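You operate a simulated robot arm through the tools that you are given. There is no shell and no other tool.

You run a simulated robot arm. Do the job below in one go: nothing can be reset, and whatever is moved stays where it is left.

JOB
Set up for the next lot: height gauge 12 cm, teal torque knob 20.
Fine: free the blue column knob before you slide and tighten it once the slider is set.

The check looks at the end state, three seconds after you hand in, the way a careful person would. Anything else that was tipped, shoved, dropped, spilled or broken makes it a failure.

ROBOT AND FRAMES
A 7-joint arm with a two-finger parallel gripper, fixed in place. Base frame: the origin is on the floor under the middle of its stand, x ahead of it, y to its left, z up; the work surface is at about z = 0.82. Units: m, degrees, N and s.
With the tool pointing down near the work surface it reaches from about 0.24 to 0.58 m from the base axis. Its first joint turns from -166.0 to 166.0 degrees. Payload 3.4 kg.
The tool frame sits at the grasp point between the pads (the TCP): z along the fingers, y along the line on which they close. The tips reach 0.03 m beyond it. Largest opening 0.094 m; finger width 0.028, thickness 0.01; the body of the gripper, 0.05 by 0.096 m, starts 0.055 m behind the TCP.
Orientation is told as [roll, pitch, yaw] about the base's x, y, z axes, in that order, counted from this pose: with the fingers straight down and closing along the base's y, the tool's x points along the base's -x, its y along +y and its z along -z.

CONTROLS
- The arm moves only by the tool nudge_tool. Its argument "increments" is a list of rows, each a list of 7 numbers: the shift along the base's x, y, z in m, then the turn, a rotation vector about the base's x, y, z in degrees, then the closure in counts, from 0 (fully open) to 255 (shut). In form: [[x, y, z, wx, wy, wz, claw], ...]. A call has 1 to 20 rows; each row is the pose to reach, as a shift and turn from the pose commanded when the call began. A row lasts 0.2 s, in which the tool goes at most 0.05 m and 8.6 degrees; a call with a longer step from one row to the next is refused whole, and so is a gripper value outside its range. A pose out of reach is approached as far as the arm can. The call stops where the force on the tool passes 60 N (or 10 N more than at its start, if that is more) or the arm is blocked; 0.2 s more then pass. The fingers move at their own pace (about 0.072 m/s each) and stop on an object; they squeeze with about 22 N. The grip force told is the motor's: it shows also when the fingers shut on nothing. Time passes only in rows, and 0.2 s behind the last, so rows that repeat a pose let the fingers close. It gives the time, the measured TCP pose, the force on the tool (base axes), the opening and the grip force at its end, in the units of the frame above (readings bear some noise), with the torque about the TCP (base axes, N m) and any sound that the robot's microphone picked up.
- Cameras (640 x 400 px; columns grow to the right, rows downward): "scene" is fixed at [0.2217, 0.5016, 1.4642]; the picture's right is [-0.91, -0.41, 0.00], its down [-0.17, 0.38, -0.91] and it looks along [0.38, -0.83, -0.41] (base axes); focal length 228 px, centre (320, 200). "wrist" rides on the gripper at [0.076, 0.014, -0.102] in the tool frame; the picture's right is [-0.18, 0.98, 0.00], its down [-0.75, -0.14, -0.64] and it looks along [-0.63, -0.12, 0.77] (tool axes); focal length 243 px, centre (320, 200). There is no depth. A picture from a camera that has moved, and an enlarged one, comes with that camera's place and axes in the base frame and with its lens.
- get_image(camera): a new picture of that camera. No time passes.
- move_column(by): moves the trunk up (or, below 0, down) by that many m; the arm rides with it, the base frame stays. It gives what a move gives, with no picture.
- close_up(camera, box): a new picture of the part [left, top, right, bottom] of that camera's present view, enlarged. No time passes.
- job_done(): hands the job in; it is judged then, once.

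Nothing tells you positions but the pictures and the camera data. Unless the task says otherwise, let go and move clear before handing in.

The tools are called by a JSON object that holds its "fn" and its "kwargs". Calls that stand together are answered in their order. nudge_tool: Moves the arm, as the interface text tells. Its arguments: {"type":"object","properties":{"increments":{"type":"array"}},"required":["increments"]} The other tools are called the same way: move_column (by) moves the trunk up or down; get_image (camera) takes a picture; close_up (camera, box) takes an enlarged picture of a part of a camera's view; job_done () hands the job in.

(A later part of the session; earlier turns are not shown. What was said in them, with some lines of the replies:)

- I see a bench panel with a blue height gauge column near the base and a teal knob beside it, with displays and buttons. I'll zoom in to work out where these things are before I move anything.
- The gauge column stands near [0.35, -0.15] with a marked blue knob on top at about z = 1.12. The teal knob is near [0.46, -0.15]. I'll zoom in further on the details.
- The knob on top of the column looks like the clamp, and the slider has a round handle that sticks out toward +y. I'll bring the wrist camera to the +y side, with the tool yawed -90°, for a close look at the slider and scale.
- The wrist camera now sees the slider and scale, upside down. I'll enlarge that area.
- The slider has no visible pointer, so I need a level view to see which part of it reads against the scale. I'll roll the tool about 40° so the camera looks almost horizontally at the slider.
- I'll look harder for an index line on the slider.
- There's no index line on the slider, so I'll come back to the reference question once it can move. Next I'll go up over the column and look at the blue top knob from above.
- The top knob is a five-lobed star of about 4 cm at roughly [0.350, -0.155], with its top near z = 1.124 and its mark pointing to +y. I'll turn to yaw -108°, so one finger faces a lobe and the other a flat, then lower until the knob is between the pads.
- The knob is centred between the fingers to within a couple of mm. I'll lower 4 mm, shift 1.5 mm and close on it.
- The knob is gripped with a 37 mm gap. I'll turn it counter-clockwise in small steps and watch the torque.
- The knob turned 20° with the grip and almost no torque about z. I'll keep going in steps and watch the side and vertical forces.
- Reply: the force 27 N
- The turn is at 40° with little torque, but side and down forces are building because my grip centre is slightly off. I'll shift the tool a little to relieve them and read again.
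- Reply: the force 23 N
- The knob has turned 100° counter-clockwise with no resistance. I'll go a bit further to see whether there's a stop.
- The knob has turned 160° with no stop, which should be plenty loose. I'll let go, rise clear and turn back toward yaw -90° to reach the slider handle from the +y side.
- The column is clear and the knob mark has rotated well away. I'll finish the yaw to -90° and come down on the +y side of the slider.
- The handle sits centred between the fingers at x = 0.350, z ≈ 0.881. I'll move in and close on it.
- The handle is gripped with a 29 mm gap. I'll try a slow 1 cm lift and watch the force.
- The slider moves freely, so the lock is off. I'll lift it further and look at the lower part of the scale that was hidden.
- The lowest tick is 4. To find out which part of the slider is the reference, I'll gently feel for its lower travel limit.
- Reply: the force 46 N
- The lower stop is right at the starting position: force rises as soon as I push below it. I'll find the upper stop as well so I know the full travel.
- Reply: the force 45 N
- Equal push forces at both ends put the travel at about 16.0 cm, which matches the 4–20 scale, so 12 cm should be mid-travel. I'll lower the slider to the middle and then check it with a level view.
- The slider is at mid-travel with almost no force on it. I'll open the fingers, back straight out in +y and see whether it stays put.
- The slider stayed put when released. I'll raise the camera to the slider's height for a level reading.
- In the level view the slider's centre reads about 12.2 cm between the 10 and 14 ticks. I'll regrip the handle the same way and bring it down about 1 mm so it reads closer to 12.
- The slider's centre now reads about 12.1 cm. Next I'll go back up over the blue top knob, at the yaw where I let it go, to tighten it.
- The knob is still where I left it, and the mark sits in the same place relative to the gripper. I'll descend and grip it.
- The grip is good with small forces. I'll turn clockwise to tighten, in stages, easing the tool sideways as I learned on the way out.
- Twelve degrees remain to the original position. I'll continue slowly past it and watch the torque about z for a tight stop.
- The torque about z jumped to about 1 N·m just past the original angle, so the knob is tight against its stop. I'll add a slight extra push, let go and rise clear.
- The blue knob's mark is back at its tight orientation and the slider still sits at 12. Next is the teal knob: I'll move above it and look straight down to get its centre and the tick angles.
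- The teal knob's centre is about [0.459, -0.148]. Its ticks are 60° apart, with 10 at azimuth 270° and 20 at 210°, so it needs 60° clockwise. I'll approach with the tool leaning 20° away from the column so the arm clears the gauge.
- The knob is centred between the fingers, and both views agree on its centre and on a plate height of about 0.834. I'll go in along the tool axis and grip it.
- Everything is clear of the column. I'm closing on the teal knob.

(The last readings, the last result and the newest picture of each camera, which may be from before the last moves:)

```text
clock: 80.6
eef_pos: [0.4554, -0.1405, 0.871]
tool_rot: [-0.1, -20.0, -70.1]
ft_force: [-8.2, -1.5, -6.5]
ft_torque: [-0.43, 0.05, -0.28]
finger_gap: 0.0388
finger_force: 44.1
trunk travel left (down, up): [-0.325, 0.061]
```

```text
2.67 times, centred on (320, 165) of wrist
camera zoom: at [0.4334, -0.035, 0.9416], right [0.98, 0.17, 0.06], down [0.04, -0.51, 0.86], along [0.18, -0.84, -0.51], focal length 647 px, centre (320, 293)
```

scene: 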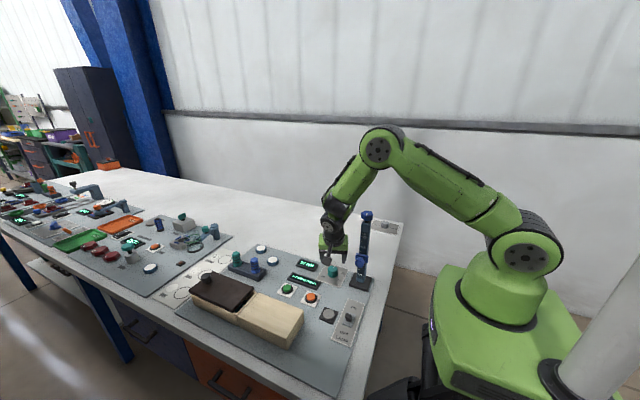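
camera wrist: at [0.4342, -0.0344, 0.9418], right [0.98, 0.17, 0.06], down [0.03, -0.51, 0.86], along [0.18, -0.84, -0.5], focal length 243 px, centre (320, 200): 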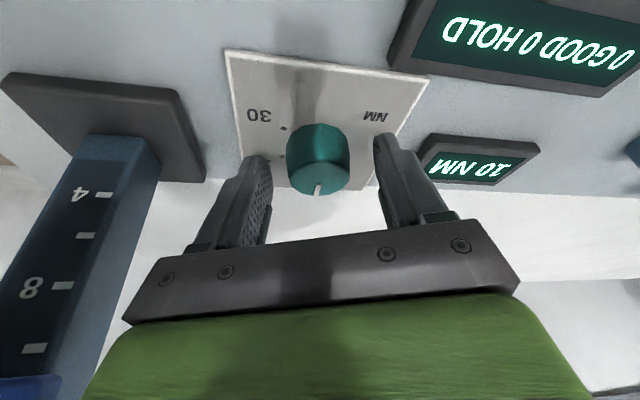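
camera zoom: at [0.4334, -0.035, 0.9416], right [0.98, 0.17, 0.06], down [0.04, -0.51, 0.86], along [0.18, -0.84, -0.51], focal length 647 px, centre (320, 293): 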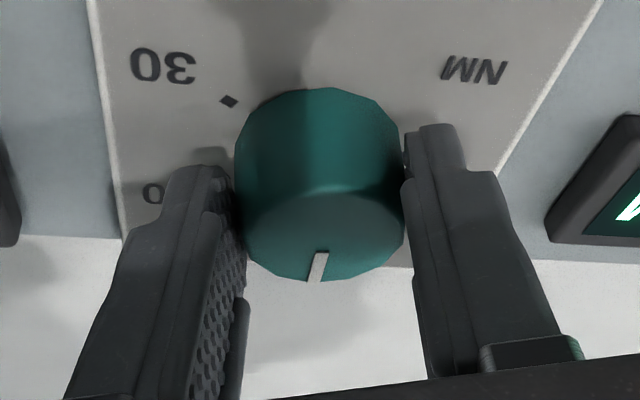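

The teal knob is gripped with a 39 mm gap. I'll turn it clockwise 20° first and watch the torque and the display.

{"fn": "nudge_tool", "kwargs": {"increments": [[-0.0003, 0.0002, 0, 0, 0, -5, 255], [-0.0004, 0.0004, -0.0003, 0, 0, -10, 255], [0, 0.0004, -0.0003, 0, 0, -15, 255], [0.0007, 0.0005, -0.0003, 0, 0, -20, 255], [0.0007, 0.0005, -0.0003, 0, 0, -20, 255]]}}

{"fn": "close_up", "kwargs": {"camera": "wrist", "box": [210, 90, 430, 240]}}

{"fn": "close_up", "kwargs": {"camera": "scene", "box": [280, 240, 380, 310]}}

```text
clock: 81.8
eef_pos: [0.4598, -0.1393, 0.872]
tool_rot: [0.2, -20.0, -90.1]
ft_force: [5.7, -2.2, 0.5]
ft_torque: [0.27, -0.1, 0.05]
finger_gap: 0.0387
finger_force: 45.1
trunk travel left (down, up): [-0.325, 0.061]
```

```text
2.67 times, centred on (320, 165) of wrist
camera zoom: at [0.4738, -0.033, 0.9417], right [0.98, -0.17, 0.07], down [-0.14, -0.49, 0.86], along [-0.12, -0.85, -0.51], focal length 647 px, centre (320, 293)
```

zoom: 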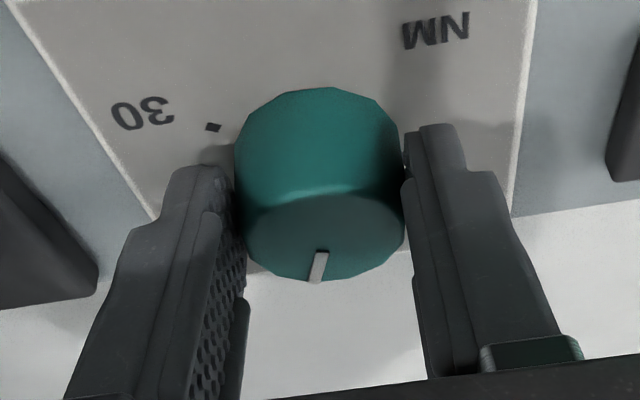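

```text
5.71 times, centred on (330, 275) of scene
camera zoom: at [0.2217, 0.5016, 1.4642], right [-0.91, -0.41, 0.0], down [-0.17, 0.38, -0.91], along [0.38, -0.83, -0.41], focal length 1305 px, centre (263, -229)
```

zoom: 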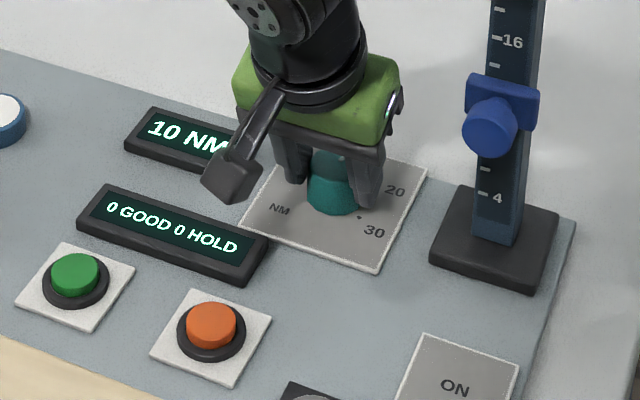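

{"fn": "nudge_tool", "kwargs": {"increments": [[0.0012, -0.0002, 0, 0, 0, -5, 255], [0.0022, -0.0003, 0, 0, 0, -10, 255], [0.003, -0.0004, 0, 0, 0, -15, 255], [0.0037, -0.0005, 0, 0, 0, -20, 255], [0.0044, -0.0008, 0, 0, 0, -25, 255], [0.005, -0.0012, 0, 0, 0, -30, 255], [0.005, -0.0012, 0, 0, 0, -30, 255]]}}

{"fn": "close_up", "kwargs": {"camera": "scene", "box": [280, 240, 380, 310]}}

{"fn": "get_image", "kwargs": {"camera": "scene"}}

```text
clock: 83.4
eef_pos: [0.4651, -0.1416, 0.8713]
tool_rot: [0.3, -20.1, -120.2]
ft_force: [20.9, -0.1, 18.5]
ft_torque: [-0.16, -0.04, 0.17]
finger_gap: 0.0389
finger_force: 45.3
trunk travel left (down, up): [-0.325, 0.061]
```

```text
5.71 times, centred on (330, 275) of scene
camera zoom: at [0.2217, 0.5016, 1.4642], right [-0.91, -0.41, 0.0], down [-0.17, 0.38, -0.91], along [0.38, -0.83, -0.41], focal length 1305 px, centre (263, -229)
```

zoom: 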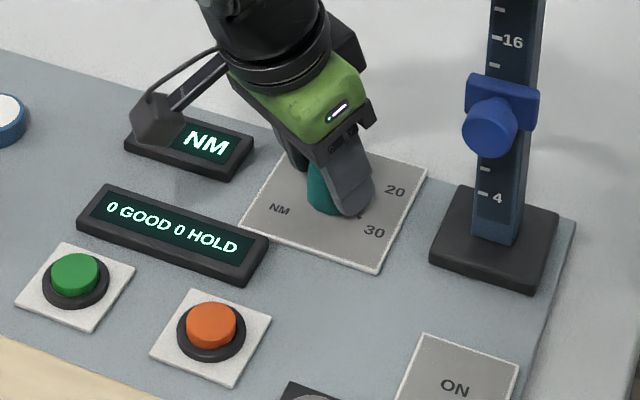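

```text
taken
```

scene: 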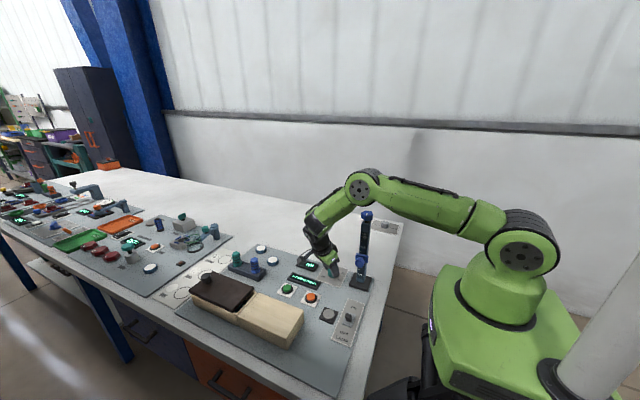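

{"fn": "nudge_tool", "kwargs": {"increments": [[0.002, 0, 0.0005, 0, 0, 0, 255], [0.004, 0, 0.001, 0, 0, 0, 255], [0.004, 0, 0.001, 0, 0, 0, 255]]}}

{"fn": "get_image", "kwargs": {"camera": "wrist"}}

{"fn": "close_up", "kwargs": {"camera": "wrist", "box": [210, 90, 430, 240]}}

```text
clock: 84.2
eef_pos: [0.4655, -0.1408, 0.8715]
tool_rot: [-0.1, -20.1, -119.9]
ft_force: [8.3, -2.3, 7.4]
ft_torque: [0.1, -0.9, 0.06]
finger_gap: 0.039
finger_force: 44.7
trunk travel left (down, up): [-0.325, 0.061]
```

```text
taken
camera wrist: at [0.5309, -0.0559, 0.9413], right [0.76, -0.64, 0.06], down [-0.36, -0.35, 0.86], along [-0.53, -0.68, -0.5], focal length 243 px, centre (320, 200)
```

wrist: 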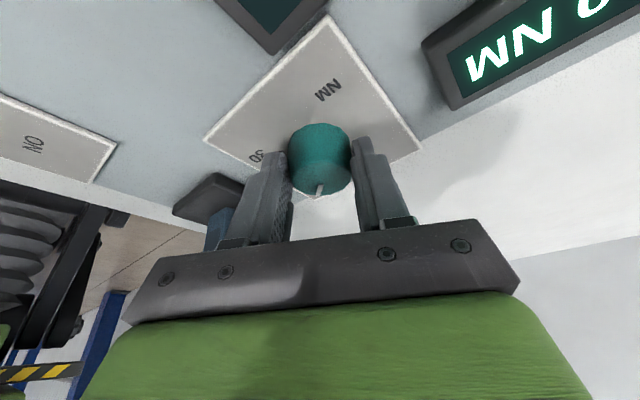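

```text
2.67 times, centred on (320, 165) of wrist
camera zoom: at [0.5309, -0.0559, 0.9413], right [0.76, -0.64, 0.06], down [-0.36, -0.35, 0.86], along [-0.53, -0.68, -0.5], focal length 647 px, centre (320, 293)
```

zoom: 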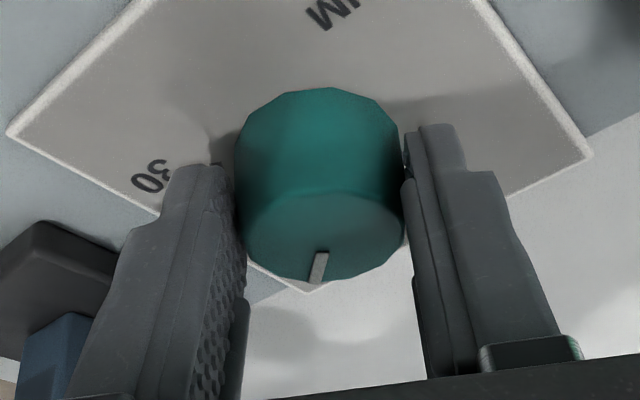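

The knob has turned 50° and the forces are relieved. Ten degrees to go.

{"fn": "nudge_tool", "kwargs": {"increments": [[0.0015, -0.0003, 0.0003, 0, 0, -4, 255], [0.0025, -0.0006, 0.0004, 0, 0, -8, 255], [0.0032, -0.0008, 0.0004, 0, 0, -10.5, 255], [0.0032, -0.0008, 0.0004, 0, 0, -10.5, 255]]}}

{"fn": "get_image", "kwargs": {"camera": "wrist"}}

{"fn": "close_up", "kwargs": {"camera": "scene", "box": [280, 240, 380, 310]}}

```text
clock: 85.2
eef_pos: [0.4672, -0.1434, 0.871]
tool_rot: [-0.3, -20.1, -130.7]
ft_force: [-8.1, -1.2, -6.5]
ft_torque: [0.05, 0.0, -0.07]
finger_gap: 0.0387
finger_force: 45.3
trunk travel left (down, up): [-0.325, 0.061]
```

```text
taken
camera wrist: at [0.5472, -0.0706, 0.9412], right [0.63, -0.77, 0.06], down [-0.42, -0.28, 0.86], along [-0.65, -0.57, -0.5], focal length 243 px, centre (320, 200)
```

wrist: 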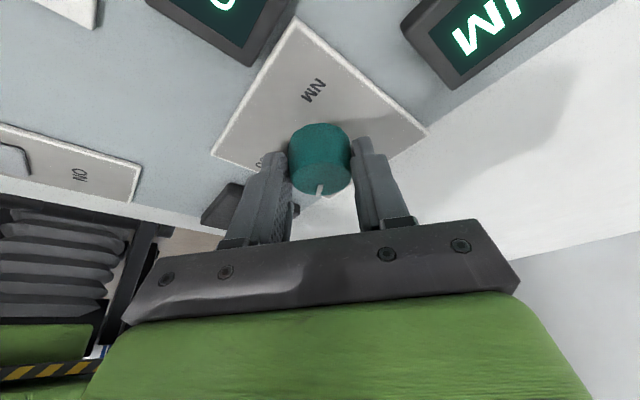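

```text
5.71 times, centred on (330, 275) of scene
camera zoom: at [0.2217, 0.5016, 1.4642], right [-0.91, -0.41, 0.0], down [-0.17, 0.38, -0.91], along [0.38, -0.83, -0.41], focal length 1305 px, centre (263, -229)
```

zoom: 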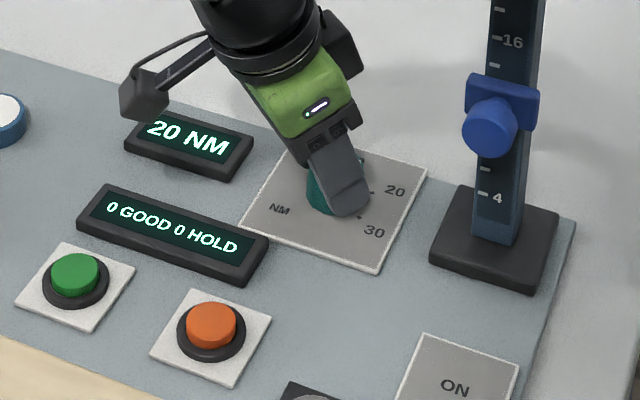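

The display now reads 20 NM. I'll open the fingers, back out along the tool axis and rise clear.

{"fn": "nudge_tool", "kwargs": {"increments": [[-0.0012, 0, -0.0002, 0, 0, 0, 255], [-0.0012, 0, -0.0002, 0, 0, 0, 180], [-0.0012, 0, -0.0002, 0, 0, 0, 80], [-0.0012, 0, -0.0002, 0, 0, 0, 80], [-0.0012, 0, -0.0002, 0, 0, 0, 80], [0.004, 0.006, 0.022, 0, 0, 0, 80], [0.012, 0.015, 0.055, 0, 0, 0, 80], [0.018, 0.021, 0.085, 0, 0, 0, 80], [0.02, 0.025, 0.13, 0, 0, 0, 80], [0.02, 0.03, 0.175, 0, 0, 0, 80], [0.02, 0.03, 0.22, 0, 0, 0, 80], [0.02, 0.03, 0.26, 0, 0, 0, 80], [0.02, 0.03, 0.26, 0, 0, 0, 80]]}}

{"fn": "get_image", "kwargs": {"camera": "scene"}}

{"fn": "close_up", "kwargs": {"camera": "scene", "box": [280, 200, 420, 310]}}

{"fn": "get_image", "kwargs": {"camera": "wrist"}}

```text
clock: 88.0
eef_pos: [0.4895, -0.1107, 1.1325]
tool_rot: [0.0, -20.0, -130.5]
ft_force: [1.7, 0.1, 0.5]
ft_torque: [-0.01, 0.0, 0.0]
finger_gap: 0.0646
finger_force: 0.0
trunk travel left (down, up): [-0.325, 0.061]
```

```text
taken
```

scene: 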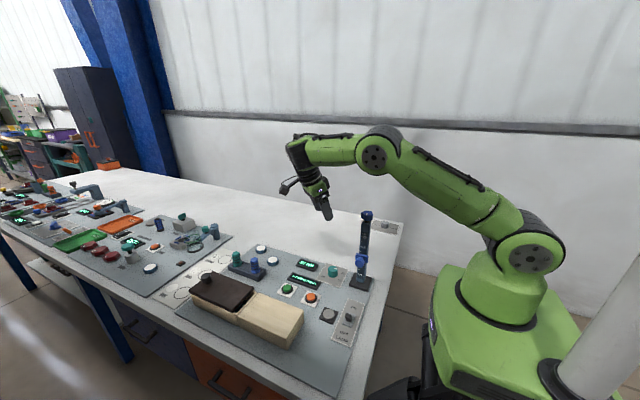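

```text
3.64 times, centred on (350, 255) of scene
camera zoom: at [0.2217, 0.5016, 1.4642], right [-0.91, -0.41, 0.0], down [-0.17, 0.38, -0.91], along [0.38, -0.83, -0.41], focal length 830 px, centre (211, 0)
```

zoom: 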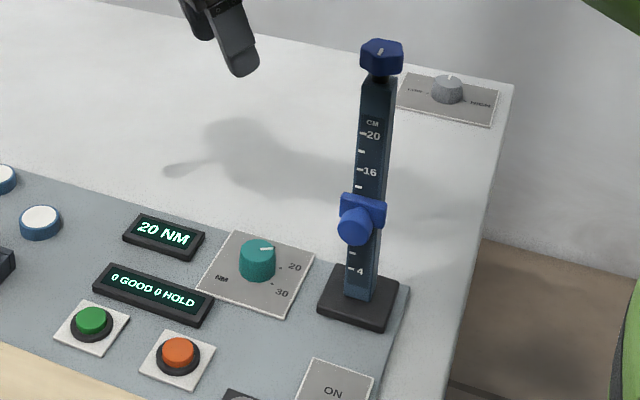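

```text
taken
camera wrist: at [0.5689, -0.0391, 1.2034], right [0.63, -0.77, 0.06], down [-0.42, -0.28, 0.86], along [-0.65, -0.57, -0.5], focal length 243 px, centre (320, 200)
```

wrist: 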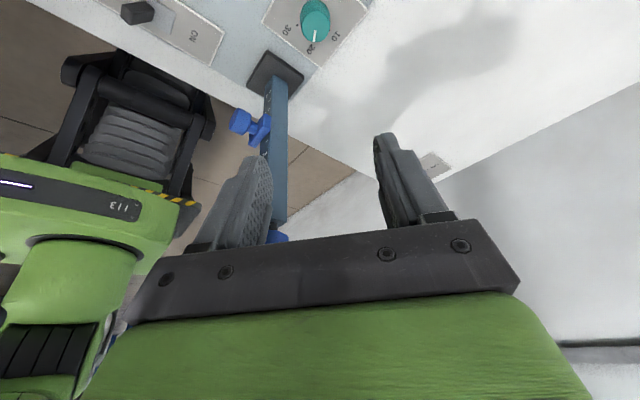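

{"fn": "close_up", "kwargs": {"camera": "scene", "box": [365, 205, 415, 240]}}

{"fn": "close_up", "kwargs": {"camera": "scene", "box": [320, 255, 370, 290]}}

{"fn": "close_up", "kwargs": {"camera": "wrist", "box": [260, 0, 380, 70]}}

{"fn": "close_up", "kwargs": {"camera": "scene", "box": [160, 220, 400, 370]}}

```text
11.43 times, centred on (390, 222) of scene
camera zoom: at [0.2217, 0.5016, 1.4642], right [-0.91, -0.41, 0.0], down [-0.17, 0.38, -0.91], along [0.38, -0.83, -0.41], focal length 2610 px, centre (-480, -57)
```

zoom: 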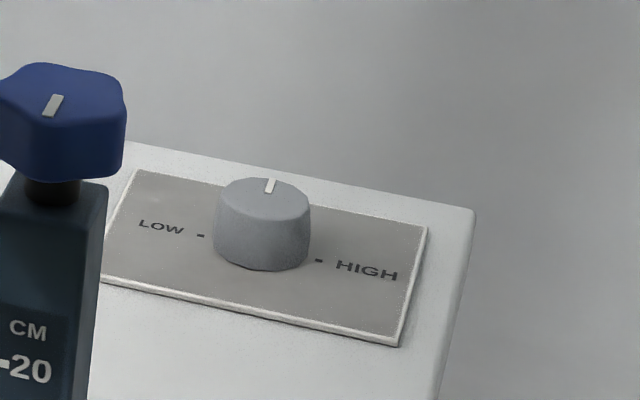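

```text
11.43 times, centred on (345, 272) of scene
camera zoom: at [0.2217, 0.5016, 1.4642], right [-0.91, -0.41, 0.0], down [-0.17, 0.38, -0.91], along [0.38, -0.83, -0.41], focal length 2610 px, centre (34, -629)
```

zoom: 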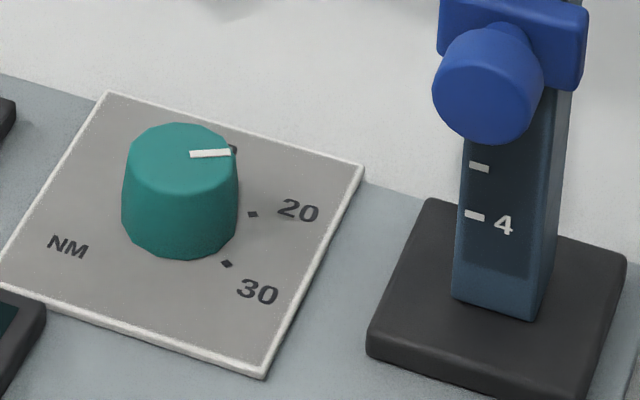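

```text
5.33 times, centred on (320, 35) of wrist
camera zoom: at [0.5689, -0.0391, 1.2034], right [0.63, -0.77, 0.06], down [-0.42, -0.28, 0.86], along [-0.65, -0.57, -0.5], focal length 1294 px, centre (320, 1080)
```

zoom: 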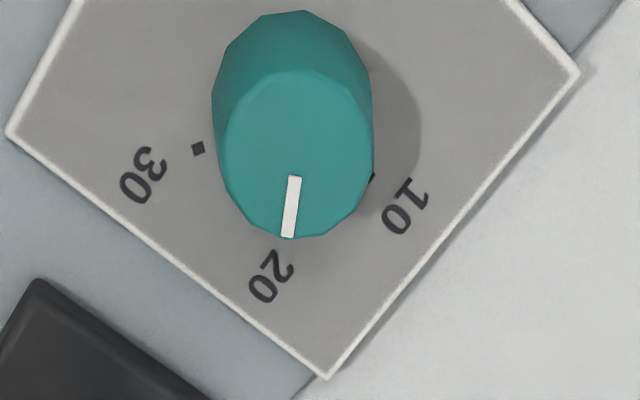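

```text
2.67 times, centred on (280, 295) of scene
camera zoom: at [0.2217, 0.5016, 1.4642], right [-0.91, -0.41, 0.0], down [-0.17, 0.38, -0.91], along [0.38, -0.83, -0.41], focal length 609 px, centre (427, -53)
```

zoom: 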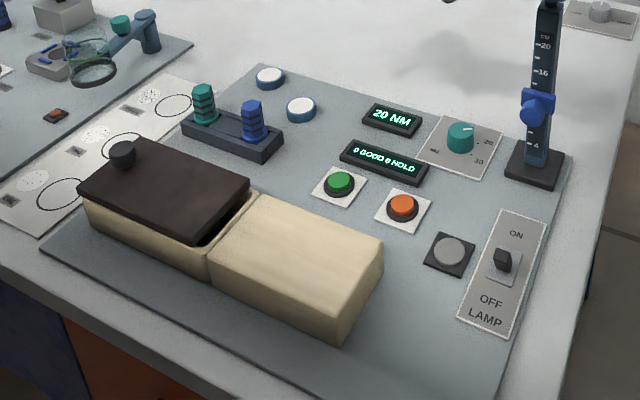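

Everything checks out in the pictures: the slider sits at 12 cm, the blue knob is back at its tight stop, the teal pointer is on 20 with the display at 20 NM, and nothing else has moved. The arm is clear of everything, so I'm handing in.

{"fn": "job_done", "kwargs": {}}

```text
The job is handed in.
```

The setup is done and handed in: the height gauge is at 12 cm and the teal torque knob is at 20.

- **Height gauge:** I freed the blue column knob, moved the slider, then tightened the knob again. It turned back to its starting angle and hit a firm stop at about 1 N·m. I didn't push on the slider afterwards to test the lock.
- **Slider reading:** the slider has no index line, so I took its centre as the reading. From a level view that is about 12.1 cm. The travel between its stops matches the 4–20 scale, which supports reading from the centre. Judged from the stops alone, it would be about 11.85 cm. If your gauge is read from the slider's top edge, it is about 1.3 cm too high.
- **Torque knob:** the pointer is on 20 and the display reads 20 NM.

To find the slider's range, I ran it to both ends of its travel before setting it. In the final pictures nothing else on the bench had moved. The gripper is open and clear of everything.
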